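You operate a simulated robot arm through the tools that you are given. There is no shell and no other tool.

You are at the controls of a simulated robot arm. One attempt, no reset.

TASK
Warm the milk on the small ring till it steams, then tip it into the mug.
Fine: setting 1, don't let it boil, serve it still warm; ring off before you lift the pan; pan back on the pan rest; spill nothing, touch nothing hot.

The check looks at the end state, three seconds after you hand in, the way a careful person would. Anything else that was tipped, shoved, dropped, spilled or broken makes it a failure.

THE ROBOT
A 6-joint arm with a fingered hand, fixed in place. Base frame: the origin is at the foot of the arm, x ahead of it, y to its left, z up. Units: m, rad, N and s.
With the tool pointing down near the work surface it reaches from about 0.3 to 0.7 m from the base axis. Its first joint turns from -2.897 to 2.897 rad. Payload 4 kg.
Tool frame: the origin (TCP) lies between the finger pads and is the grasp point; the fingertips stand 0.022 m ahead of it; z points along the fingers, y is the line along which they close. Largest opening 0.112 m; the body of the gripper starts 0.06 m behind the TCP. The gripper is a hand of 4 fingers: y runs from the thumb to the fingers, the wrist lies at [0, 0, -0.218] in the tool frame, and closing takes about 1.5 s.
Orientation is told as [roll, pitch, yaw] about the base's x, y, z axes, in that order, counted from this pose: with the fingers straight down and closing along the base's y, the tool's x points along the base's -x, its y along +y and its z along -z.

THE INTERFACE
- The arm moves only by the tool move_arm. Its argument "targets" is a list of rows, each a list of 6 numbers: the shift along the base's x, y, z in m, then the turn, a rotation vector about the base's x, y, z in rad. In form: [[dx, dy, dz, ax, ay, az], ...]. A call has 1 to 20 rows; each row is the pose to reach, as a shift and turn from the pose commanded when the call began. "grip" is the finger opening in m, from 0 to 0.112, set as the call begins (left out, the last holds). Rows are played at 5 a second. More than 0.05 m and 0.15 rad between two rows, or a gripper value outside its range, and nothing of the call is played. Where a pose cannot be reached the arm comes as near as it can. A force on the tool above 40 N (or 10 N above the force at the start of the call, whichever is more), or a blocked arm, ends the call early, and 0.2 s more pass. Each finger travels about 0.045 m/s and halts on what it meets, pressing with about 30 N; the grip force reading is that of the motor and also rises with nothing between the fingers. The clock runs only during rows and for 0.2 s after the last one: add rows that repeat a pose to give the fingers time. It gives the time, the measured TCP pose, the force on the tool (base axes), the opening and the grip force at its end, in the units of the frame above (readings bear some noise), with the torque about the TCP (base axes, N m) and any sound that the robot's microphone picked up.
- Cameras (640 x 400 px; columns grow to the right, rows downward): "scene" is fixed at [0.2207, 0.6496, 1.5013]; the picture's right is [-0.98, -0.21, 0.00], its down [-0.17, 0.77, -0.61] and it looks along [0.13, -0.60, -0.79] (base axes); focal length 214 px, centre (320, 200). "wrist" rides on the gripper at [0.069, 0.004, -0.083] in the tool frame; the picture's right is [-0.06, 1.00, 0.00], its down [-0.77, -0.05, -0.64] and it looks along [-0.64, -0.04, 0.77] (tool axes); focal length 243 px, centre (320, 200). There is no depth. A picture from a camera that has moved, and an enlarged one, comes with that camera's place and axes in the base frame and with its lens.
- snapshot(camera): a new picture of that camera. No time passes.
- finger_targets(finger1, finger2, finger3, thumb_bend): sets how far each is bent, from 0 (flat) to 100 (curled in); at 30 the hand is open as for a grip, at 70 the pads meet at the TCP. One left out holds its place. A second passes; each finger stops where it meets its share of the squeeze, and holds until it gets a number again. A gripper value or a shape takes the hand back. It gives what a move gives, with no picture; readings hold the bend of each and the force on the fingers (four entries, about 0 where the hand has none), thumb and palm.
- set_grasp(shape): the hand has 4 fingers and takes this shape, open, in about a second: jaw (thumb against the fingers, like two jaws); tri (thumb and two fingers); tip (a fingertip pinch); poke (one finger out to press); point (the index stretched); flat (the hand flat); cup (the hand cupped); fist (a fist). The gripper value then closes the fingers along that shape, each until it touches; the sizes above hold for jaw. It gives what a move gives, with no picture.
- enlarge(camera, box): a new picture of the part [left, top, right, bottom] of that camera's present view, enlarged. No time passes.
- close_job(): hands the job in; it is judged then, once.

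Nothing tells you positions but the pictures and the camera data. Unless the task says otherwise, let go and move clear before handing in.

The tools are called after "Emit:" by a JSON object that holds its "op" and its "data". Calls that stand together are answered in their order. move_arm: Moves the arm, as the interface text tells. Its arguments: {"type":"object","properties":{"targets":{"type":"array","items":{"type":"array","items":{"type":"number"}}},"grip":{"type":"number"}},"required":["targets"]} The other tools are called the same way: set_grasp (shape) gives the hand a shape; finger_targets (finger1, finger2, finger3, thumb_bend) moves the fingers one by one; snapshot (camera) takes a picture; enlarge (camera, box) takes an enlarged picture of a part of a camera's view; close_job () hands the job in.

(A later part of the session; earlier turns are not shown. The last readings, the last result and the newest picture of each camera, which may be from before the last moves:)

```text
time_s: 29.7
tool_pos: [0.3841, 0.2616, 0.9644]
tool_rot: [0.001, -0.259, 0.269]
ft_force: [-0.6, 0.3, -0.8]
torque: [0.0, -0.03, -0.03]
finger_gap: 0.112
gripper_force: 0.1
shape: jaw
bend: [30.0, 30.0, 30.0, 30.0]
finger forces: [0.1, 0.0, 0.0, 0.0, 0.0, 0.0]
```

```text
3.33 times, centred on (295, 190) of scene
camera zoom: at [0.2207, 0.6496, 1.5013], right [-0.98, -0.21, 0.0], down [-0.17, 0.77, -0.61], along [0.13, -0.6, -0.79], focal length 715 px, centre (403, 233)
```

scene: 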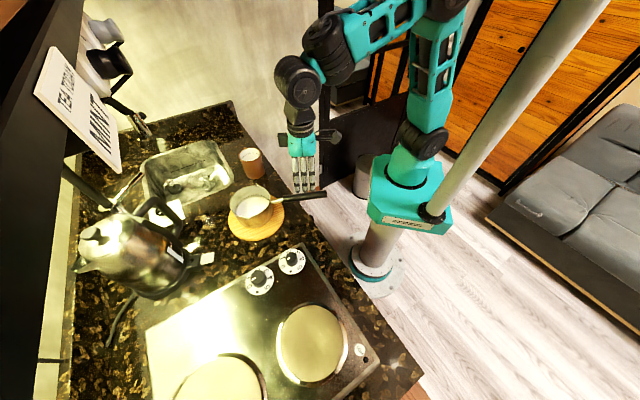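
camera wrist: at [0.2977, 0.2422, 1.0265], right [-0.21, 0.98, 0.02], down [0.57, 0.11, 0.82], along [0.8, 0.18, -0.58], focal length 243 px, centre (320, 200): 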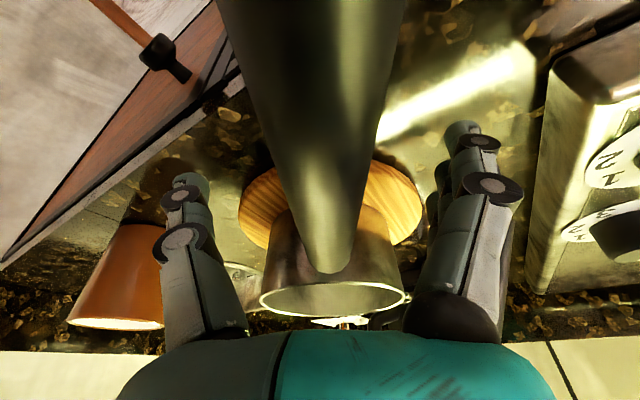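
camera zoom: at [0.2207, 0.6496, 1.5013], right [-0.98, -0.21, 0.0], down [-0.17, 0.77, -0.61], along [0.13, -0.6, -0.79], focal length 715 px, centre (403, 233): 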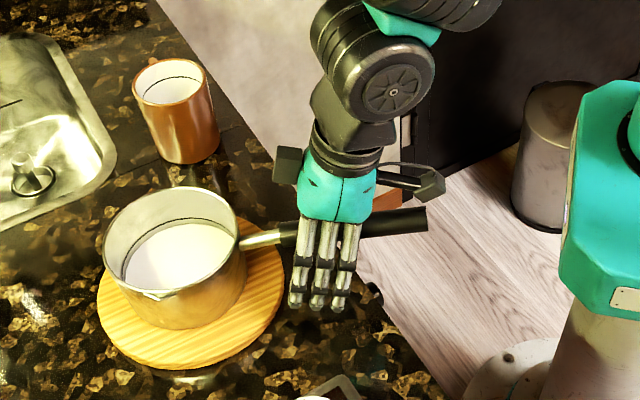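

The wrist camera's bracket is close above the handle's tail, so gripping here would press it on the handle. I'll slide back about 38 mm along the handle so the bracket clears the end, then lower the palm step by step while watching the force.

Emit:
{"op": "move_arm", "data": {"targets": [[-0.012, -0.0034, 0.003, 0, 0, 0], [-0.024, -0.0068, 0.003, 0, 0, 0], [-0.0366, -0.0102, 0.0, 0, 0, 0], [-0.0366, -0.0102, 0.0, 0, 0, 0]]}}

Emit:
{"op": "move_arm", "data": {"targets": [[0, 0, -0.003, 0, 0, 0], [0, 0, -0.006, 0, 0, 0], [0, 0, -0.009, 0, 0, 0], [0, 0, -0.009, 0, 0, 0]]}}

Emit:
{"op": "snapshot", "data": {"camera": "wrist"}}

Emit:
{"op": "enlarge", "data": {"camera": "scene", "box": [235, 140, 355, 230]}}

```text
time_s: 30.7
tool_pos: [0.3475, 0.2527, 0.9646]
tool_rot: [-0.001, -0.261, 0.272]
ft_force: [1.2, -0.8, 0.7]
torque: [-0.01, 0.0, -0.04]
finger_gap: 0.112
gripper_force: 0.0
shape: jaw
bend: [30.0, 30.0, 30.0, 30.0]
finger forces: [0.0, 0.0, 0.0, 0.0, 0.0, 0.0]
```

```text
time_s: 31.7
tool_pos: [0.3485, 0.2516, 0.9569]
tool_rot: [0.0, -0.26, 0.272]
ft_force: [0.4, -0.5, 0.6]
torque: [-0.01, 0.03, 0.0]
finger_gap: 0.1123
gripper_force: 0.1
shape: jaw
bend: [30.0, 30.0, 30.0, 30.0]
finger forces: [0.1, 0.0, 0.1, 0.0, 0.0, 0.0]
```

```text
taken
camera wrist: at [0.2614, 0.232, 1.0183], right [-0.21, 0.98, 0.02], down [0.57, 0.11, 0.82], along [0.8, 0.18, -0.58], focal length 243 px, centre (320, 200)
```

wrist: 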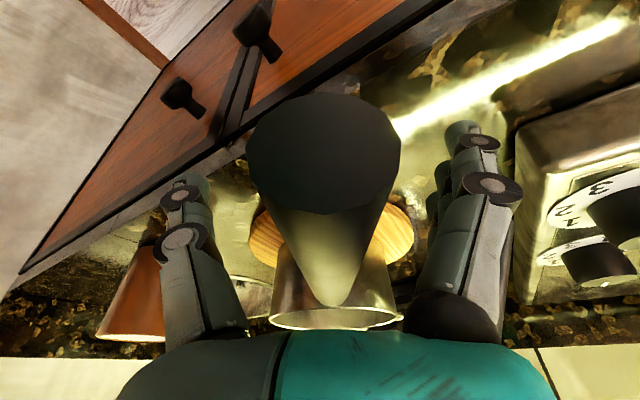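

```text
4.44 times, centred on (295, 185) of scene
camera zoom: at [0.2207, 0.6496, 1.5013], right [-0.98, -0.21, 0.0], down [-0.17, 0.77, -0.61], along [0.13, -0.6, -0.79], focal length 953 px, centre (431, 267)
```

zoom: 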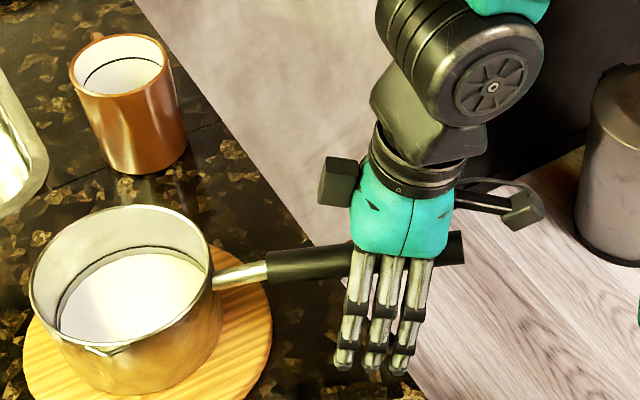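

Clear all round. The handle end sits at z ≈ 0.99. I'll lower in 3 mm steps until the palm meets the handle.

Emit:
{"op": "move_arm", "data": {"targets": [[0, 0, -0.002, 0, 0, 0], [0, 0, -0.004, 0, 0, 0], [0, 0, -0.004, 0, 0, 0]]}}

Emit:
{"op": "move_arm", "data": {"targets": [[0, 0, -0.002, 0, 0, 0], [0, 0, -0.004, 0, 0, 0], [0, 0, -0.004, 0, 0, 0]]}}

```text
time_s: 32.5
tool_pos: [0.3472, 0.2518, 0.9517]
tool_rot: [0.0, -0.26, 0.27]
ft_force: [0.2, 0.4, -0.9]
torque: [0.01, 0.02, 0.02]
finger_gap: 0.112
gripper_force: 0.1
shape: jaw
bend: [30.0, 30.0, 30.0, 30.0]
finger forces: [0.0, 0.1, 0.0, 0.0, 0.0, 0.0]
```

```text
time_s: 33.3
tool_pos: [0.347, 0.2524, 0.9476]
tool_rot: [0.0, -0.261, 0.271]
ft_force: [-0.3, 0.5, -0.4]
torque: [-0.02, -0.01, -0.01]
finger_gap: 0.112
gripper_force: 0.0
shape: jaw
bend: [30.0, 30.0, 30.0, 30.0]
finger forces: [0.0, 0.1, 0.1, 0.0, 0.0, 0.0]
```

Emit:
{"op": "move_arm", "data": {"targets": [[0, 0, -0.001, 0, 0, 0], [0, 0, -0.002, 0, 0, 0], [0, 0, -0.002, 0, 0, 0]]}}

Emit:
{"op": "move_arm", "data": {"targets": [[0, 0, -0.001, 0, 0, 0], [0, 0, -0.002, 0, 0, 0], [0, 0, -0.002, 0, 0, 0]]}}

Emit:
{"op": "enlarge", "data": {"camera": "scene", "box": [235, 140, 355, 230]}}

Emit:
{"op": "snapshot", "data": {"camera": "wrist"}}

```text
time_s: 34.1
tool_pos: [0.3457, 0.2515, 0.9472]
tool_rot: [0.0, -0.26, 0.271]
ft_force: [0.2, -0.5, -0.3]
torque: [-0.02, -0.02, -0.02]
finger_gap: 0.1119
gripper_force: 0.0
shape: jaw
bend: [30.0, 30.0, 30.0, 30.0]
finger forces: [0.1, 0.0, 0.0, 0.1, 0.0, 0.0]
```

```text
time_s: 34.9
tool_pos: [0.3468, 0.2517, 0.9435]
tool_rot: [-0.001, -0.26, 0.27]
ft_force: [0.7, 0.4, -0.2]
torque: [0.0, 0.03, -0.02]
finger_gap: 0.1122
gripper_force: 0.1
shape: jaw
bend: [30.0, 30.0, 30.0, 30.0]
finger forces: [0.1, 0.1, 0.0, 0.0, 0.1, 0.1]
```

```text
4.44 times, centred on (295, 185) of scene
camera zoom: at [0.2207, 0.6496, 1.5013], right [-0.98, -0.21, 0.0], down [-0.17, 0.77, -0.61], along [0.13, -0.6, -0.79], focal length 953 px, centre (431, 267)
```

zoom: 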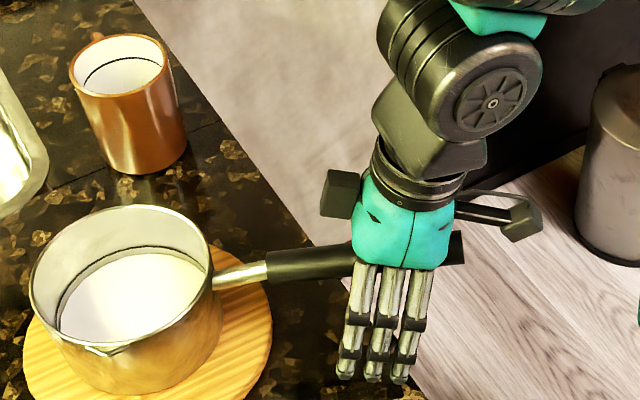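

```text
taken
camera wrist: at [0.2611, 0.2318, 1.0065], right [-0.21, 0.98, 0.02], down [0.57, 0.11, 0.82], along [0.8, 0.18, -0.58], focal length 243 px, centre (320, 200)
```

wrist: 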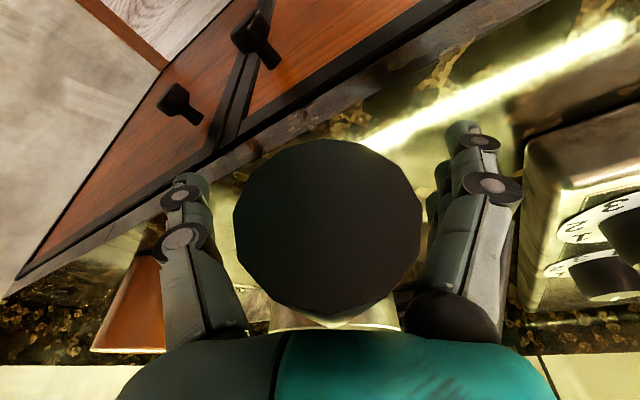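

No contact yet. I'll continue in 2 mm steps.

Emit:
{"op": "move_arm", "data": {"targets": [[0, 0, -0.001, 0, 0, 0], [0, 0, -0.002, 0, 0, 0], [0, 0, -0.002, 0, 0, 0]]}}

Emit:
{"op": "move_arm", "data": {"targets": [[0, 0, -0.001, 0, 0, 0], [0, 0, -0.002, 0, 0, 0], [0, 0, -0.002, 0, 0, 0]]}}

Emit:
{"op": "move_arm", "data": {"targets": [[0, 0, -0.001, 0, 0, 0], [0, 0, -0.002, 0, 0, 0], [0, 0, -0.002, 0, 0, 0]]}}

```text
time_s: 35.7
tool_pos: [0.3457, 0.2516, 0.9418]
tool_rot: [0.0, -0.26, 0.271]
ft_force: [-0.3, 1.2, -1.3]
torque: [0.04, 0.03, 0.03]
finger_gap: 0.1121
gripper_force: 0.0
shape: jaw
bend: [30.0, 30.0, 30.0, 30.0]
finger forces: [0.1, 0.0, 0.1, 0.1, 0.1, 0.1]
```

```text
time_s: 36.5
tool_pos: [0.3466, 0.2522, 0.9396]
tool_rot: [0.0, -0.261, 0.272]
ft_force: [-0.1, 0.5, 1.2]
torque: [0.0, 0.02, -0.03]
finger_gap: 0.1122
gripper_force: 0.1
shape: jaw
bend: [30.0, 30.0, 30.0, 30.0]
finger forces: [0.0, 0.1, 0.0, 0.0, 0.0, 1.1]
```

```text
time_s: 37.3
tool_pos: [0.3471, 0.2527, 0.9378]
tool_rot: [0.0, -0.26, 0.271]
ft_force: [-1.4, 0.5, 1.4]
torque: [0.02, 0.03, -0.01]
finger_gap: 0.1121
gripper_force: 0.2
shape: jaw
bend: [30.0, 30.0, 30.0, 30.0]
finger forces: [0.0, 0.0, 0.0, 0.0, 0.0, 1.4]
```

The palm now rests lightly on the handle (about 1 N). Next I'll curl the thumb under, then the outer fingers.

Emit:
{"op": "finger_targets", "data": {"thumb_bend": 100}}

Emit:
{"op": "snapshot", "data": {"camera": "wrist"}}

Emit:
{"op": "finger_targets", "data": {"finger1": 100, "finger3": 100}}

Emit:
{"op": "snapshot", "data": {"camera": "wrist"}}

Emit:
{"op": "enlarge", "data": {"camera": "scene", "box": [235, 140, 355, 230]}}

```text
time_s: 38.3
tool_pos: [0.3482, 0.2528, 0.9376]
tool_rot: [0.001, -0.259, 0.269]
ft_force: [-0.6, -0.4, 1.8]
torque: [-0.02, -0.01, 0.03]
finger_gap: 0.0411
gripper_force: 1.1
shape: fingers
bend: [30.0, 30.0, 30.0, 100.0]
finger forces: [0.1, 0.0, 0.0, 0.1, 0.0, 1.3]
```

```text
taken
camera wrist: at [0.2609, 0.2321, 1.0005], right [-0.21, 0.98, 0.02], down [0.57, 0.11, 0.82], along [0.8, 0.18, -0.58], focal length 243 px, centre (320, 200)
```

wrist: 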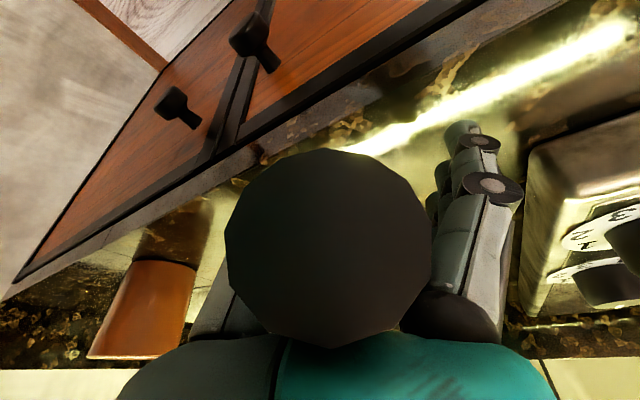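

```text
time_s: 39.3
tool_pos: [0.3474, 0.2522, 0.9376]
tool_rot: [-0.001, -0.26, 0.27]
ft_force: [-0.2, -0.8, 1.8]
torque: [0.01, -0.01, -0.02]
finger_gap: 0.0306
gripper_force: 0.3
shape: fingers
bend: [100.0, 30.0, 100.0, 100.0]
finger forces: [0.0, 0.0, 0.2, 0.1, 0.1, 1.4]
```

```text
taken
camera wrist: at [0.2609, 0.2321, 1.0005], right [-0.21, 0.98, 0.02], down [0.57, 0.11, 0.82], along [0.8, 0.18, -0.58], focal length 243 px, centre (320, 200)
```

wrist: 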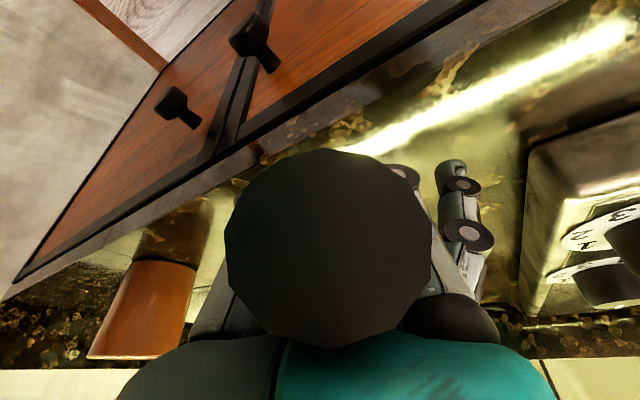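

```text
4.44 times, centred on (295, 185) of scene
camera zoom: at [0.2207, 0.6496, 1.5013], right [-0.98, -0.21, 0.0], down [-0.17, 0.77, -0.61], along [0.13, -0.6, -0.79], focal length 953 px, centre (431, 267)
```

zoom: 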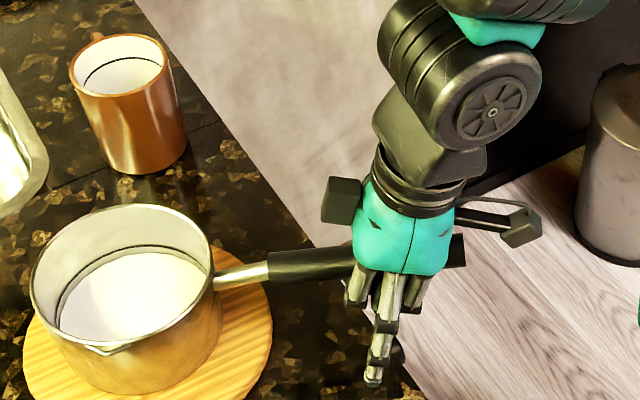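

The fingers and thumb now form a loose cage under the handle. A straight, flush palm should let the fist close tightly, so I'll level the hand (keeping the cage) and centre it on the handle.

Emit:
{"op": "move_arm", "data": {"targets": [[-0.004, 0.0, 0.003, -0.0174, 0.0626, 0], [-0.008, -0.0005, 0.003, -0.0348, 0.1253, 0], [-0.012, -0.001, 0.001, -0.0522, 0.188, 0], [-0.0154, -0.0012, -0.002, -0.0695, 0.2505, 0], [-0.0154, -0.0012, -0.003, -0.0695, 0.2505, 0], [-0.0154, -0.0012, -0.003, -0.0695, 0.2505, 0]]}}

Emit:
{"op": "snapshot", "data": {"camera": "wrist"}}

Emit:
{"op": "enlarge", "data": {"camera": "scene", "box": [235, 140, 355, 230]}}

```text
time_s: 40.7
tool_pos: [0.3307, 0.25, 0.9355]
tool_rot: [0.001, 0.0, 0.272]
ft_force: [0.3, -0.8, -0.5]
torque: [-0.02, -0.02, 0.02]
finger_gap: 0.0305
gripper_force: 0.1
shape: fingers
bend: [100.0, 30.0, 100.0, 100.0]
finger forces: [0.0, 0.1, 0.1, 0.0, 0.0, 0.0]
```

```text
taken
camera wrist: at [0.2637, 0.2352, 1.0182], right [-0.21, 0.98, 0.0], down [0.75, 0.16, 0.64], along [0.63, 0.13, -0.77], focal length 243 px, centre (320, 200)
```

wrist: 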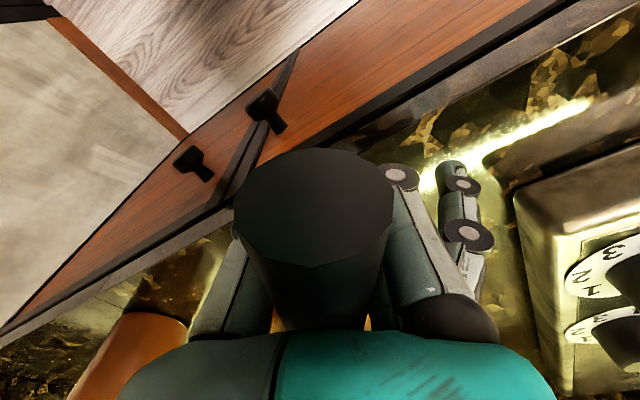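

```text
4.44 times, centred on (295, 185) of scene
camera zoom: at [0.2207, 0.6496, 1.5013], right [-0.98, -0.21, 0.0], down [-0.17, 0.77, -0.61], along [0.13, -0.6, -0.79], focal length 953 px, centre (431, 267)
```

zoom: 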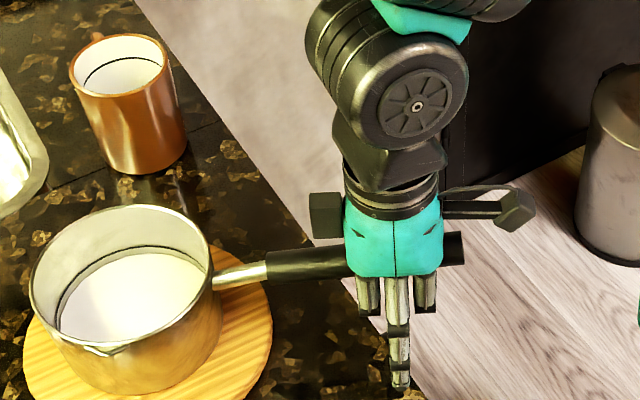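

Level and centred. I'll lower to a light palm touch.

Emit:
{"op": "move_arm", "data": {"targets": [[0, 0.001, -0.001, 0, 0, 0], [0, 0.001, -0.002, 0, 0, 0], [0, 0.001, -0.002, 0, 0, 0]]}}

Emit:
{"op": "move_arm", "data": {"targets": [[0, 0, -0.001, 0, 0, 0], [0, 0, -0.002, 0, 0, 0], [0, 0, -0.002, 0, 0, 0]]}}

Emit:
{"op": "move_arm", "data": {"targets": [[0, 0, -0.001, 0, 0, 0], [0, 0, -0.002, 0, 0, 0], [0, 0, -0.002, 0, 0, 0]]}}

```text
time_s: 41.5
tool_pos: [0.3316, 0.2512, 0.9318]
tool_rot: [-0.001, 0.0, 0.271]
ft_force: [-1.2, -0.3, 0.3]
torque: [-0.01, 0.01, -0.02]
finger_gap: 0.0305
gripper_force: 0.1
shape: fingers
bend: [100.0, 30.0, 100.0, 100.0]
finger forces: [0.0, 0.0, 0.0, 0.1, 0.1, 0.9]
```

```text
time_s: 42.3
tool_pos: [0.3311, 0.2521, 0.9307]
tool_rot: [-0.001, 0.001, 0.271]
ft_force: [-2.2, -0.2, 1.9]
torque: [0.0, -0.03, 0.0]
finger_gap: 0.0306
gripper_force: 0.7
shape: fingers
bend: [100.0, 30.0, 100.0, 100.0]
finger forces: [0.0, 0.0, 0.0, 0.0, 0.0, 1.5]
```

```text
time_s: 43.1
tool_pos: [0.3311, 0.2516, 0.9292]
tool_rot: [0.0, 0.0, 0.271]
ft_force: [-0.3, -0.9, 1.4]
torque: [0.01, -0.03, 0.0]
finger_gap: 0.0303
gripper_force: 1.2
shape: fingers
bend: [100.0, 30.0, 100.0, 100.0]
finger forces: [0.0, 0.1, 0.1, 0.0, 0.0, 1.5]
```

Light contact (1.5 N). Now I'll close the fist around the handle.

Emit:
{"op": "move_arm", "data": {"targets": [[0, 0, 0.001, 0, 0, 0], [0, 0, 0.002, 0, 0, 0], [0, 0, 0.002, 0, 0, 0]]}}

Emit:
{"op": "set_grasp", "data": {"shape": "fist"}}

Emit:
{"op": "snapshot", "data": {"camera": "wrist"}}

Emit:
{"op": "enlarge", "data": {"camera": "scene", "box": [235, 140, 355, 230]}}

```text
time_s: 43.9
tool_pos: [0.332, 0.2523, 0.9311]
tool_rot: [0.0, 0.001, 0.27]
ft_force: [-0.2, 0.3, 0.9]
torque: [0.0, 0.04, 0.0]
finger_gap: 0.0306
gripper_force: 1.3
shape: fingers
bend: [100.0, 30.0, 100.0, 100.0]
finger forces: [0.0, 0.0, 0.0, 0.0, 0.0, 1.0]
```

```text
time_s: 44.8
tool_pos: [0.3315, 0.2513, 0.9321]
tool_rot: [0.001, 0.0, 0.27]
ft_force: [0.1, 0.0, -6.3]
torque: [-0.18, 0.88, -0.01]
finger_gap: 0.0
gripper_force: 0.1
shape: fist
bend: [100.0, 78.0, 100.0, 80.0]
finger forces: [12.4, 0.0, 31.4, 0.1, 7.3, 99.6]
```

```text
taken
camera wrist: at [0.2636, 0.2365, 1.0139], right [-0.21, 0.98, 0.0], down [0.75, 0.16, 0.64], along [0.63, 0.13, -0.77], focal length 243 px, centre (320, 200)
```

wrist: 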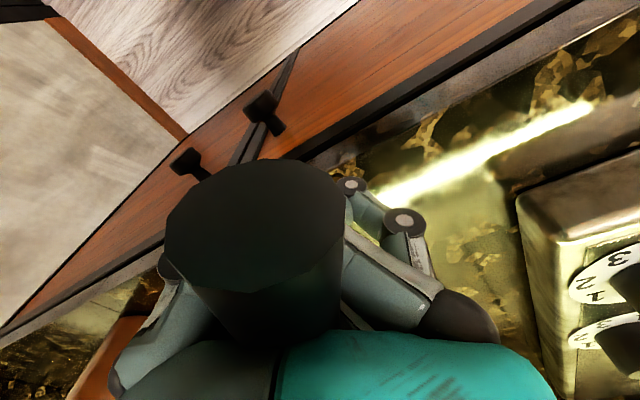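

```text
4.44 times, centred on (295, 185) of scene
camera zoom: at [0.2207, 0.6496, 1.5013], right [-0.98, -0.21, 0.0], down [-0.17, 0.77, -0.61], along [0.13, -0.6, -0.79], focal length 953 px, centre (431, 267)
```

zoom: 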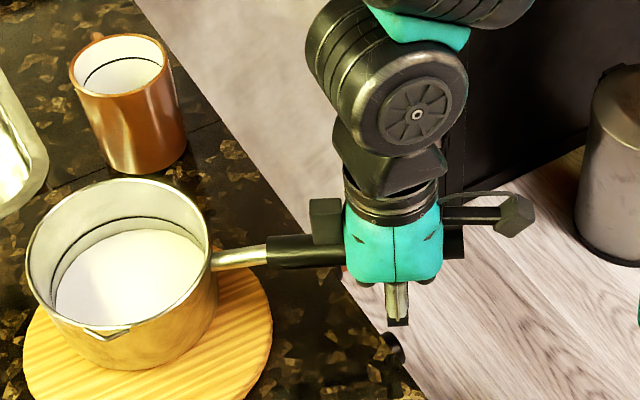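

The fist now holds the pan firmly: palm about 100 N, load 6.3 N, torque 0.88 N·m, and the pan is slightly off the rest. I'll check that it is level.

Emit:
{"op": "enlarge", "data": {"camera": "scene", "box": [220, 165, 310, 235]}}

Emit:
{"op": "move_arm", "data": {"targets": [[0, 0, 0.003, 0, 0, 0], [0, 0, 0.008, 0, 0, 0], [0, 0, 0.015, 0, 0, 0], [0, 0, 0.022, 0, 0, 0], [0, 0, 0.028, 0, 0, 0], [0, 0, 0.03, 0, 0, 0], [0, 0, 0.03, 0, 0, 0]]}}

Emit:
{"op": "enlarge", "data": {"camera": "scene", "box": [220, 150, 340, 240]}}

Emit:
{"op": "snapshot", "data": {"camera": "wrist"}}

```text
5.71 times, centred on (265, 200) of scene
camera zoom: at [0.2207, 0.6496, 1.5013], right [-0.98, -0.21, 0.0], down [-0.17, 0.77, -0.61], along [0.13, -0.6, -0.79], focal length 1226 px, centre (634, 200)
```

zoom: 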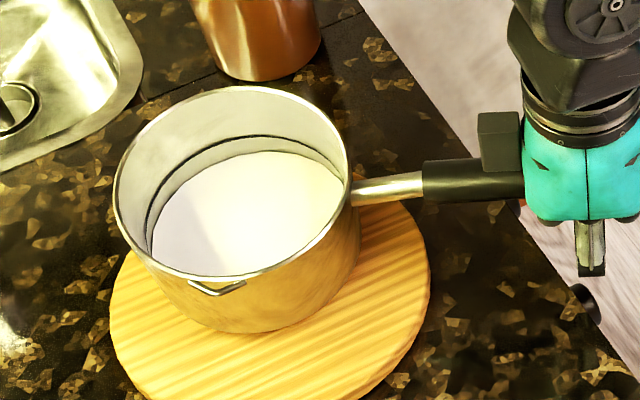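

```text
time_s: 46.4
tool_pos: [0.3308, 0.2522, 0.9614]
tool_rot: [0.001, 0.001, 0.271]
ft_force: [0.0, 0.5, -5.6]
torque: [-0.18, 0.91, -0.01]
finger_gap: 0.0
gripper_force: 0.1
shape: fist
bend: [100.0, 78.0, 100.0, 79.0]
finger forces: [13.7, 0.0, 34.2, 0.0, 11.7, 0.1]
```

```text
4.44 times, centred on (280, 195) of scene
camera zoom: at [0.2207, 0.6496, 1.5013], right [-0.98, -0.21, 0.0], down [-0.17, 0.77, -0.61], along [0.13, -0.6, -0.79], focal length 953 px, centre (498, 222)
```

zoom: 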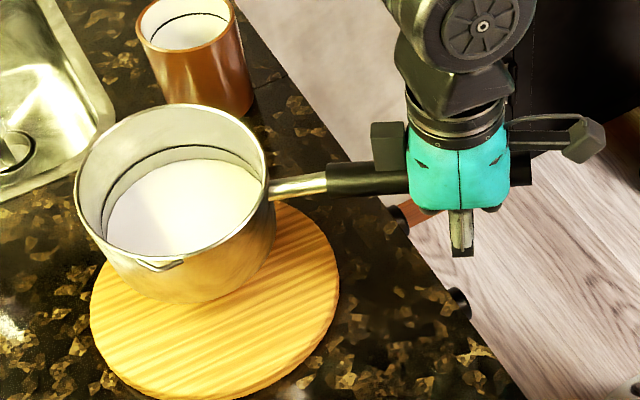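

```text
taken
camera wrist: at [0.2637, 0.237, 1.0442], right [-0.21, 0.98, 0.0], down [0.75, 0.16, 0.64], along [0.63, 0.13, -0.77], focal length 243 px, centre (320, 200)
```

wrist: 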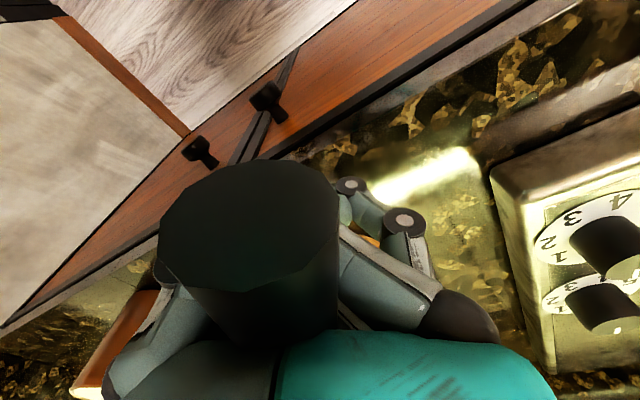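

The pan holds steady in the air with no slip. I'll measure how level it is with a close view.

Emit:
{"op": "enlarge", "data": {"camera": "scene", "box": [228, 168, 278, 208]}}

Emit:
{"op": "enlarge", "data": {"camera": "scene", "box": [265, 165, 345, 225]}}

```text
10.00 times, centred on (253, 188) of scene
camera zoom: at [0.2207, 0.6496, 1.5013], right [-0.98, -0.21, 0.0], down [-0.17, 0.77, -0.61], along [0.13, -0.6, -0.79], focal length 2145 px, centre (990, 320)
```

zoom: 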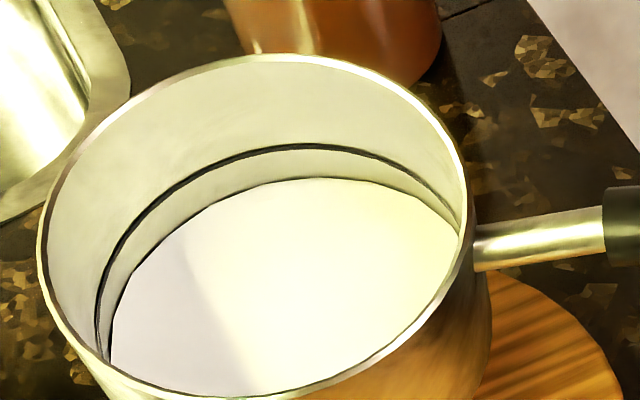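

```text
6.67 times, centred on (305, 195) of scene
camera zoom: at [0.2207, 0.6496, 1.5013], right [-0.98, -0.21, 0.0], down [-0.17, 0.77, -0.61], along [0.13, -0.6, -0.79], focal length 1430 px, centre (420, 233)
```

zoom: 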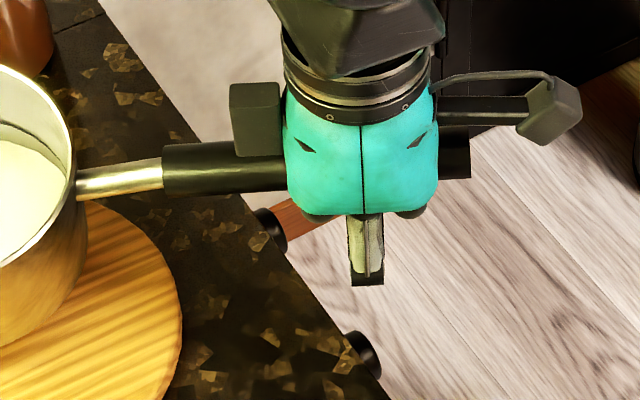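

The pan is held firmly and tips about 5° towards the camera. I'll raise it a bit more, correct that tilt, and check again before carrying it.

Emit:
{"op": "move_arm", "data": {"targets": [[0, 0, 0.006, 0.015, 0.012, 0], [0, 0, 0.014, 0.03, 0.025, 0], [0, 0, 0.022, 0.045, 0.038, 0], [0, 0, 0.03, 0.0616, 0.0512, 0], [0, 0, 0.035, 0.0616, 0.0512, 0], [0, 0, 0.035, 0.0616, 0.0512, 0]]}}

Emit:
{"op": "enlarge", "data": {"camera": "scene", "box": [228, 158, 284, 203]}}

Emit:
{"op": "enlarge", "data": {"camera": "scene", "box": [220, 140, 360, 245]}}

```text
time_s: 47.8
tool_pos: [0.3315, 0.252, 0.9967]
tool_rot: [0.074, 0.034, 0.272]
ft_force: [0.0, -1.0, -5.8]
torque: [-0.17, 0.89, 0.01]
finger_gap: 0.0001
gripper_force: 0.1
shape: fist
bend: [100.0, 78.0, 100.0, 79.0]
finger forces: [14.4, 0.1, 34.6, 0.0, 15.1, 0.0]
```

```text
8.89 times, centred on (256, 180) of scene
camera zoom: at [0.2207, 0.6496, 1.5013], right [-0.98, -0.21, 0.0], down [-0.17, 0.77, -0.61], along [0.13, -0.6, -0.79], focal length 1906 px, centre (889, 373)
```

zoom: 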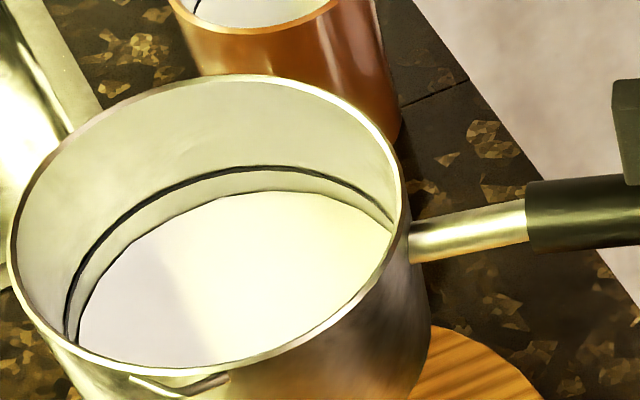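

```text
3.81 times, centred on (290, 192) of scene
camera zoom: at [0.2207, 0.6496, 1.5013], right [-0.98, -0.21, 0.0], down [-0.17, 0.77, -0.61], along [0.13, -0.6, -0.79], focal length 817 px, centre (434, 229)
```

zoom: 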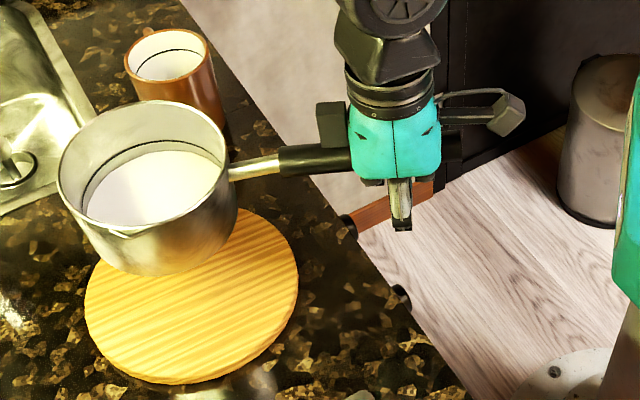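

The pan is now level to within a degree or two and the grip is steady. I'll carry it slowly round to above the small ring, at about (0.244, 0.614), in two smooth half-moves.

Emit:
{"op": "move_arm", "data": {"targets": [[-0.0006, 0.0006, 0.001, 0, 0, 0.0027], [-0.0022, 0.0024, 0.003, 0, 0, 0.0105], [-0.005, 0.0053, 0.006, 0, 0, 0.0233], [-0.0088, 0.0094, 0.009, 0, 0, 0.0408], [-0.0134, 0.0143, 0.012, 0, 0, 0.0626], [-0.0189, 0.0202, 0.015, 0, 0, 0.0881], [-0.0251, 0.0268, 0.018, 0, 0, 0.1167], [-0.0317, 0.0339, 0.02, 0, 0, 0.1477], [-0.0387, 0.0413, 0.02, 0, 0, 0.1803], [-0.0459, 0.049, 0.02, 0, 0, 0.2138], [-0.0531, 0.0567, 0.02, 0, 0, 0.2472], [-0.0601, 0.0641, 0.02, 0, 0, 0.2798], [-0.0667, 0.0712, 0.02, 0, 0, 0.3108], [-0.0729, 0.0778, 0.02, 0, 0, 0.3394], [-0.0784, 0.0837, 0.02, 0, 0, 0.3649], [-0.083, 0.0886, 0.02, 0, 0, 0.3867], [-0.0868, 0.0927, 0.02, 0, 0, 0.4042], [-0.0896, 0.0956, 0.02, 0, 0, 0.417], [-0.0912, 0.0974, 0.02, 0, 0, 0.4249], [-0.0918, 0.098, 0.02, 0, 0, 0.4275]]}}

Emit:
{"op": "snapshot", "data": {"camera": "scene"}}

```text
time_s: 52.0
tool_pos: [0.2399, 0.349, 1.0166]
tool_rot: [0.073, 0.034, 0.7]
ft_force: [-1.5, -0.1, -5.4]
torque: [-0.51, 0.77, 0.0]
finger_gap: 0.0001
gripper_force: 0.1
shape: fist
bend: [100.0, 78.0, 100.0, 78.0]
finger forces: [14.4, 0.1, 35.2, 0.1, 20.5, 0.1]
```

```text
taken
```

scene: 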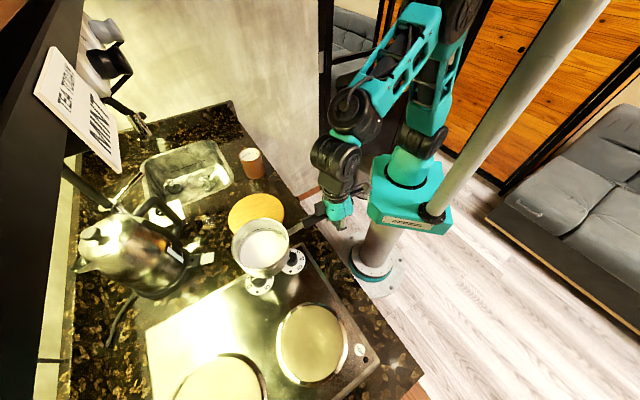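

Emit:
{"op": "enlarge", "data": {"camera": "scene", "box": [222, 205, 302, 285]}}

Emit:
{"op": "move_arm", "data": {"targets": [[-0.0006, 0.0006, 0, 0, 0, 0.0027], [-0.0022, 0.0024, 0, 0, 0, 0.0105], [-0.005, 0.0053, 0, 0, 0, 0.0233], [-0.0088, 0.0094, 0, 0, 0, 0.0408], [-0.0134, 0.0143, 0, 0, 0, 0.0626], [-0.0189, 0.0202, 0, 0, 0, 0.0881], [-0.0251, 0.0268, 0, 0, 0, 0.1167], [-0.0317, 0.0339, 0, 0, 0, 0.1477], [-0.0387, 0.0413, 0, 0, 0, 0.1803], [-0.0459, 0.049, 0, 0, 0, 0.2138], [-0.0531, 0.0567, 0, 0, 0, 0.2472], [-0.0601, 0.0641, 0, 0, 0, 0.2798], [-0.0667, 0.0712, 0, 0, 0, 0.3108], [-0.0729, 0.0778, 0, 0, 0, 0.3394], [-0.0784, 0.0837, 0, 0, 0, 0.3649], [-0.083, 0.0886, 0, 0, 0, 0.3867], [-0.0868, 0.0927, 0, 0, 0, 0.4042], [-0.0896, 0.0956, 0, 0, 0, 0.417], [-0.0912, 0.0974, 0, 0, 0, 0.4249], [-0.0918, 0.098, 0, 0, 0, 0.4275]]}}

Emit:
{"op": "snapshot", "data": {"camera": "scene"}}

Emit:
{"op": "enlarge", "data": {"camera": "scene", "box": [260, 270, 380, 400]}}

Emit:
{"op": "snapshot", "data": {"camera": "wrist"}}

```text
5.00 times, centred on (262, 245) of scene
camera zoom: at [0.2207, 0.6496, 1.5013], right [-0.98, -0.21, 0.0], down [-0.17, 0.77, -0.61], along [0.13, -0.6, -0.79], focal length 1072 px, centre (610, -25)
```

zoom: 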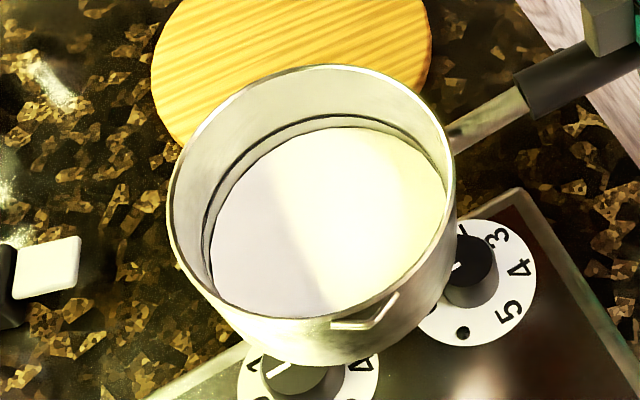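

```text
time_s: 56.2
tool_pos: [0.1468, 0.448, 1.0154]
tool_rot: [0.072, 0.033, 1.127]
ft_force: [-0.8, -0.1, -5.6]
torque: [-0.81, 0.48, 0.0]
finger_gap: 0.0
gripper_force: 0.1
shape: fist
bend: [100.0, 78.0, 100.0, 78.0]
finger forces: [14.4, 0.0, 35.0, 0.0, 22.9, 0.0]
```

```text
taken
```

scene: 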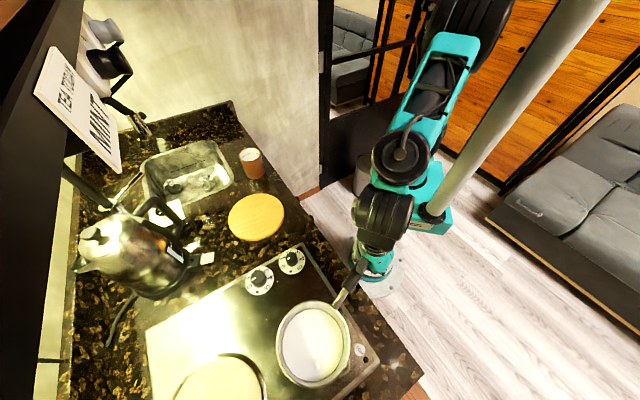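

```text
3.08 times, centred on (320, 335) of scene
camera zoom: at [0.2207, 0.6496, 1.5013], right [-0.98, -0.21, 0.0], down [-0.17, 0.77, -0.61], along [0.13, -0.6, -0.79], focal length 660 px, centre (320, -215)
```

zoom: 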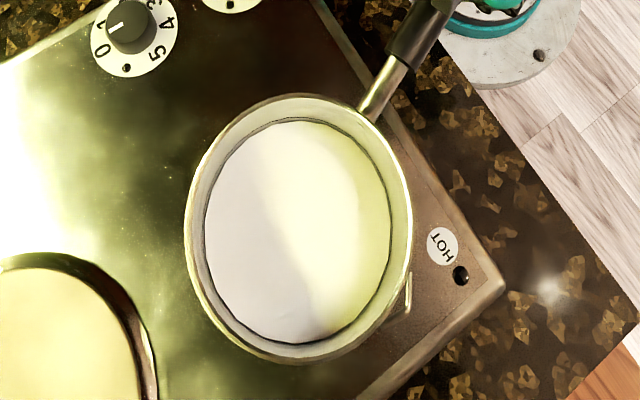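

```text
taken
camera wrist: at [0.121, 0.386, 1.1013], right [-0.87, 0.49, 0.07], down [0.42, 0.67, 0.61], along [0.25, 0.56, -0.79], focal length 243 px, centre (320, 200)
```

wrist: 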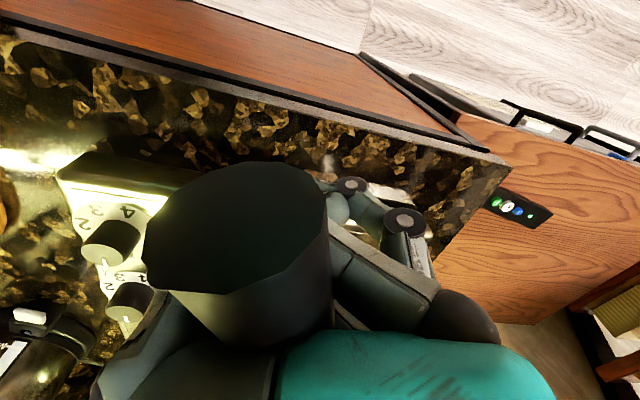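

The pan is above the small ring. I'll take a closer look to check centring and level before lowering.

Emit:
{"op": "enlarge", "data": {"camera": "scene", "box": [270, 295, 350, 395]}}

Emit:
{"op": "enlarge", "data": {"camera": "scene", "box": [320, 240, 400, 310]}}

```text
4.00 times, centred on (310, 345) of scene
camera zoom: at [0.2207, 0.6496, 1.5013], right [-0.98, -0.21, 0.0], down [-0.17, 0.77, -0.61], along [0.13, -0.6, -0.79], focal length 858 px, centre (360, -380)
```

zoom: 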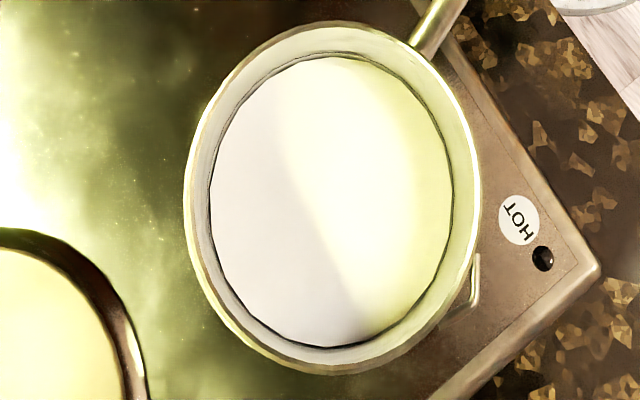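

```text
5.71 times, centred on (360, 275) of scene
camera zoom: at [0.2207, 0.6496, 1.5013], right [-0.98, -0.21, 0.0], down [-0.17, 0.77, -0.61], along [0.13, -0.6, -0.79], focal length 1226 px, centre (91, -229)
```

zoom: 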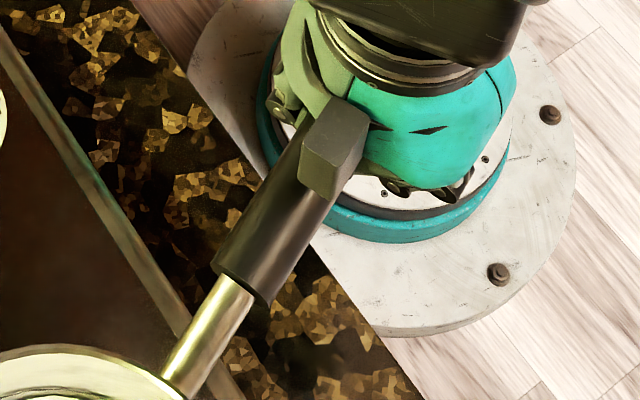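

The pan is level within about 3° and only needs a shift of roughly 5 mm / 9 mm to centre on the ring. I'll lower most of the way now.

Emit:
{"op": "move_arm", "data": {"targets": [[0.0005, -0.001, -0.004, -0.003, 0.002, 0], [0.001, -0.002, -0.008, -0.006, 0.004, 0], [0.0015, -0.003, -0.013, -0.009, 0.006, 0], [0.002, -0.004, -0.018, -0.012, 0.007, 0], [0.003, -0.005, -0.023, -0.015, 0.009, 0], [0.0035, -0.006, -0.028, -0.018, 0.01, 0], [0.004, -0.007, -0.033, -0.021, 0.012, 0], [0.0045, -0.008, -0.038, -0.024, 0.014, 0], [0.005, -0.009, -0.043, -0.026, 0.015, 0], [0.005, -0.009, -0.047, -0.026, 0.015, 0], [0.005, -0.009, -0.05, -0.026, 0.015, 0], [0.005, -0.009, -0.05, -0.026, 0.015, 0]]}}

Emit:
{"op": "enlarge", "data": {"camera": "scene", "box": [260, 280, 380, 400]}}

```text
time_s: 58.8
tool_pos: [0.1538, 0.4393, 0.9649]
tool_rot: [0.075, 0.062, 1.127]
ft_force: [0.2, -0.4, -2.8]
torque: [-0.54, 0.44, 0.0]
finger_gap: 0.0002
gripper_force: 0.1
shape: fist
bend: [100.0, 78.0, 100.0, 78.0]
finger forces: [16.1, 0.1, 28.2, 0.0, 24.5, 0.0]
```

```text
3.33 times, centred on (320, 340) of scene
camera zoom: at [0.2207, 0.6496, 1.5013], right [-0.98, -0.21, 0.0], down [-0.17, 0.77, -0.61], along [0.13, -0.6, -0.79], focal length 715 px, centre (320, -267)
```

zoom: 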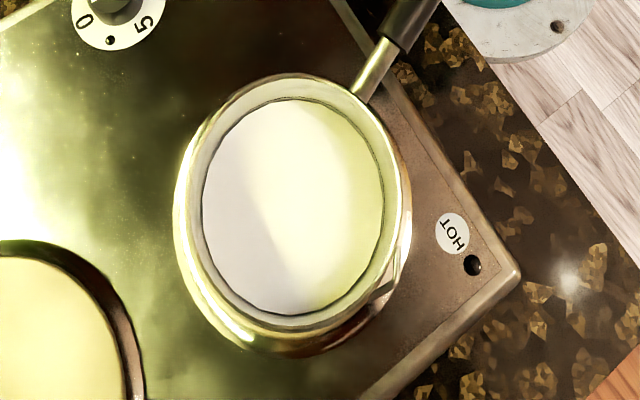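

The load dropped to about 2.8 N, so the pan is already touching the ring on one side. I'll look closely at how it sits.

Emit:
{"op": "enlarge", "data": {"camera": "scene", "box": [275, 295, 345, 390]}}

Emit:
{"op": "snapshot", "data": {"camera": "wrist"}}

Emit:
{"op": "snapshot", "data": {"camera": "scene"}}

```text
4.21 times, centred on (310, 342) of scene
camera zoom: at [0.2207, 0.6496, 1.5013], right [-0.98, -0.21, 0.0], down [-0.17, 0.77, -0.61], along [0.13, -0.6, -0.79], focal length 903 px, centre (362, -400)
```

zoom: 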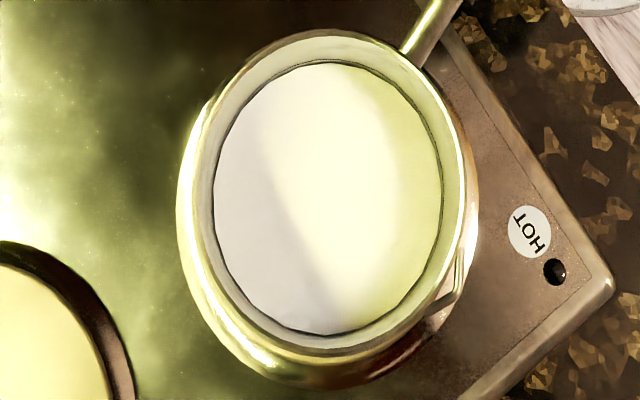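

```text
taken
camera wrist: at [0.1268, 0.3799, 1.0535], right [-0.87, 0.49, 0.07], down [0.43, 0.68, 0.59], along [0.24, 0.54, -0.81], focal length 243 px, centre (320, 200)
```

wrist: 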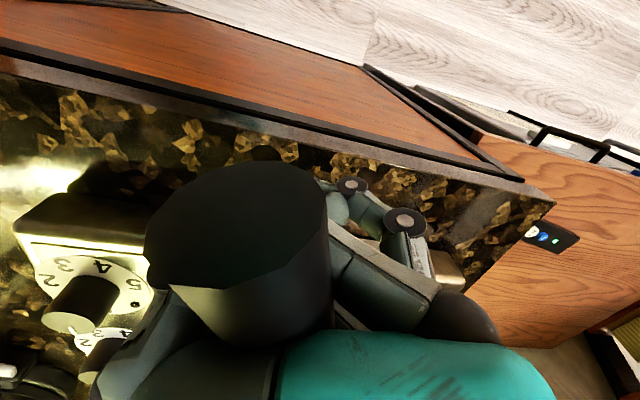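

```text
taken
```

scene: 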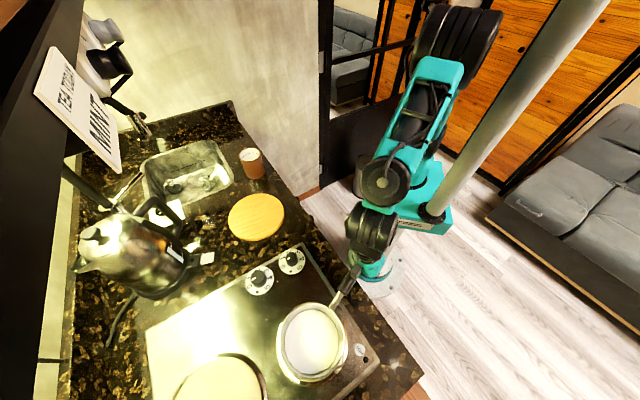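

The nose touched first, so the pan is a few degrees nose-down. I'll lift slightly, shift 4 mm towards centre, undo that last pitch correction and lower again in fine steps.

Emit:
{"op": "move_arm", "data": {"targets": [[0, 0, 0.004, 0, 0, 0], [0, 0, 0.008, 0.005, -0.003, 0], [0.0005, -0.002, 0.012, 0.013, -0.008, 0], [0.001, -0.004, 0.012, 0.026, -0.015, 0], [0.001, -0.004, 0.012, 0.026, -0.015, 0]]}}

Emit:
{"op": "move_arm", "data": {"targets": [[0, 0, -0.004, 0, 0, 0], [0, 0, -0.008, 0, 0, 0], [0, 0, -0.011, 0, 0, 0], [0, 0, -0.014, 0, 0, 0], [0, 0, -0.014, 0, 0, 0]]}}

Emit:
{"op": "move_arm", "data": {"targets": [[0, 0, -0.002, 0, 0, 0], [0, 0, -0.004, 0, 0, 0], [0, 0, -0.004, 0, 0, 0]]}}

```text
time_s: 60.0
tool_pos: [0.1532, 0.4342, 0.9781]
tool_rot: [0.074, 0.033, 1.128]
ft_force: [0.5, 0.5, -5.6]
torque: [-0.81, 0.43, -0.01]
finger_gap: 0.0002
gripper_force: 0.1
shape: fist
bend: [100.0, 78.0, 100.0, 78.0]
finger forces: [14.6, 0.0, 34.7, 0.0, 25.1, 0.1]
```

```text
time_s: 61.2
tool_pos: [0.1541, 0.4353, 0.9644]
tool_rot: [0.072, 0.034, 1.127]
ft_force: [0.2, -0.7, -5.6]
torque: [-0.79, 0.45, 0.02]
finger_gap: 0.0
gripper_force: 0.0
shape: fist
bend: [100.0, 78.0, 100.0, 78.0]
finger forces: [14.6, 0.1, 34.9, 0.0, 25.3, 0.0]
```

```text
time_s: 62.0
tool_pos: [0.1538, 0.4353, 0.9594]
tool_rot: [0.074, 0.034, 1.126]
ft_force: [0.2, 0.3, -3.4]
torque: [-0.43, 0.32, -0.04]
finger_gap: 0.0
gripper_force: 0.0
shape: fist
bend: [100.0, 78.0, 100.0, 78.0]
finger forces: [16.7, 0.0, 26.2, 0.0, 25.5, 0.0]
```

Emit:
{"op": "move_arm", "data": {"targets": [[0, 0, -0.001, 0, 0, 0], [0, 0, -0.002, 0, 0, 0], [0, 0, -0.002, 0, 0, 0]]}}

Emit:
{"op": "move_arm", "data": {"targets": [[0, 0, -0.001, 0, 0, 0], [0, 0, -0.002, 0, 0, 0], [0, 0, -0.002, 0, 0, 0]]}}

Emit:
{"op": "enlarge", "data": {"camera": "scene", "box": [275, 295, 345, 390]}}

```text
time_s: 62.8
tool_pos: [0.1539, 0.4356, 0.9581]
tool_rot: [0.073, 0.036, 1.128]
ft_force: [0.0, -1.0, -1.3]
torque: [-0.28, 0.25, -0.07]
finger_gap: 0.0001
gripper_force: 0.1
shape: fist
bend: [100.0, 78.0, 100.0, 78.0]
finger forces: [17.7, 0.0, 22.3, 0.0, 25.7, 0.1]
```

```text
time_s: 63.6
tool_pos: [0.1537, 0.4355, 0.9556]
tool_rot: [0.074, 0.031, 1.127]
ft_force: [0.0, -0.2, 0.1]
torque: [-0.19, 0.26, -0.12]
finger_gap: 0.0
gripper_force: 0.0
shape: fist
bend: [100.0, 78.0, 100.0, 78.0]
finger forces: [17.4, 0.0, 18.0, 0.0, 25.3, 0.1]
```

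```text
4.21 times, centred on (310, 342) of scene
camera zoom: at [0.2207, 0.6496, 1.5013], right [-0.98, -0.21, 0.0], down [-0.17, 0.77, -0.61], along [0.13, -0.6, -0.79], focal length 903 px, centre (362, -400)
```

zoom: 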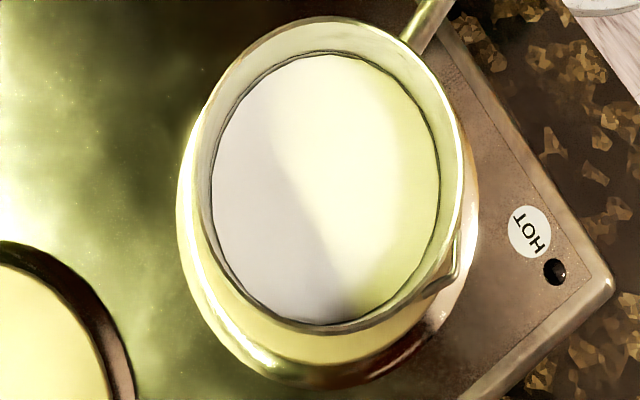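

The pan's rear edge is down but the nose is still up about 9°. I'll pivot the pan nose-down about that edge so it sits flat before I release it.

Emit:
{"op": "move_arm", "data": {"targets": [[0, 0, 0.005, -0.026, 0.015, 0], [0, 0, 0.01, -0.052, 0.03, 0], [0, 0, 0.015, -0.078, 0.045, 0], [0, 0, 0.02, -0.104, 0.06, 0], [0, 0, 0.022, -0.122, 0.07, 0], [0, 0, 0.022, -0.122, 0.07, 0]]}}

Emit:
{"op": "enlarge", "data": {"camera": "scene", "box": [275, 295, 345, 390]}}

```text
time_s: 65.0
tool_pos: [0.1552, 0.4341, 0.979]
tool_rot: [0.083, 0.172, 1.13]
ft_force: [-0.4, 0.3, 0.3]
torque: [0.62, -0.23, 0.17]
finger_gap: 0.0002
gripper_force: 0.2
shape: fist
bend: [100.0, 78.0, 100.0, 78.0]
finger forces: [19.8, 0.0, 18.2, 0.0, 24.8, 0.1]
```

```text
4.21 times, centred on (310, 342) of scene
camera zoom: at [0.2207, 0.6496, 1.5013], right [-0.98, -0.21, 0.0], down [-0.17, 0.77, -0.61], along [0.13, -0.6, -0.79], focal length 903 px, centre (362, -400)
```

zoom: 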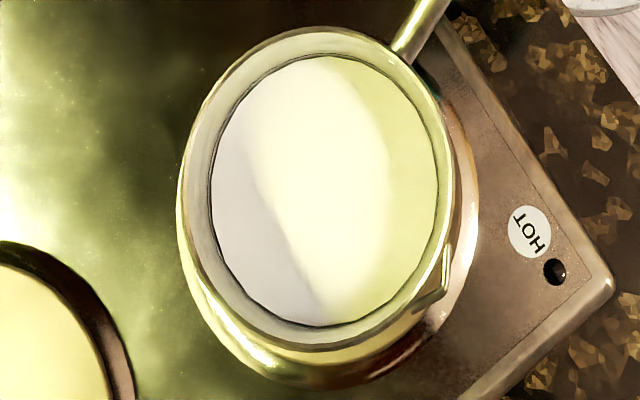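

Torque has reversed, so the pan is flat and I'm now pressing its nose down. I'll back off until the hand carries no load or torque.

Emit:
{"op": "move_arm", "data": {"targets": [[0, 0, -0.004, 0.02, -0.0115, 0], [0, 0, -0.008, 0.04, -0.023, 0], [0, 0, -0.008, 0.04, -0.023, 0]]}}

Emit:
{"op": "move_arm", "data": {"targets": [[0, 0, -0.002, 0.01, -0.006, 0], [0, 0, -0.004, 0.02, -0.0115, 0], [0, 0, -0.004, 0.02, -0.0115, 0]]}}

Emit:
{"op": "enlarge", "data": {"camera": "scene", "box": [275, 295, 345, 390]}}

```text
time_s: 65.8
tool_pos: [0.1538, 0.4349, 0.9705]
tool_rot: [0.079, 0.126, 1.127]
ft_force: [-0.7, 0.6, -0.4]
torque: [0.35, -0.08, 0.15]
finger_gap: 0.0
gripper_force: 0.0
shape: fist
bend: [100.0, 78.0, 100.0, 78.0]
finger forces: [15.5, 0.1, 20.2, 0.0, 23.9, 0.0]
```

```text
time_s: 66.6
tool_pos: [0.1543, 0.4343, 0.9657]
tool_rot: [0.079, 0.104, 1.127]
ft_force: [-0.5, -1.7, -1.4]
torque: [-0.35, 0.21, -0.02]
finger_gap: 0.0
gripper_force: 0.0
shape: fist
bend: [100.0, 78.0, 100.0, 78.0]
finger forces: [14.0, 0.0, 20.3, 0.0, 23.6, 0.0]
```

```text
4.21 times, centred on (310, 342) of scene
camera zoom: at [0.2207, 0.6496, 1.5013], right [-0.98, -0.21, 0.0], down [-0.17, 0.77, -0.61], along [0.13, -0.6, -0.79], focal length 903 px, centre (362, -400)
```

zoom: 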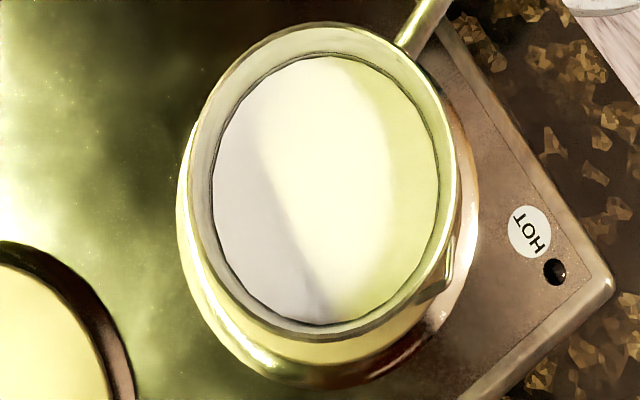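

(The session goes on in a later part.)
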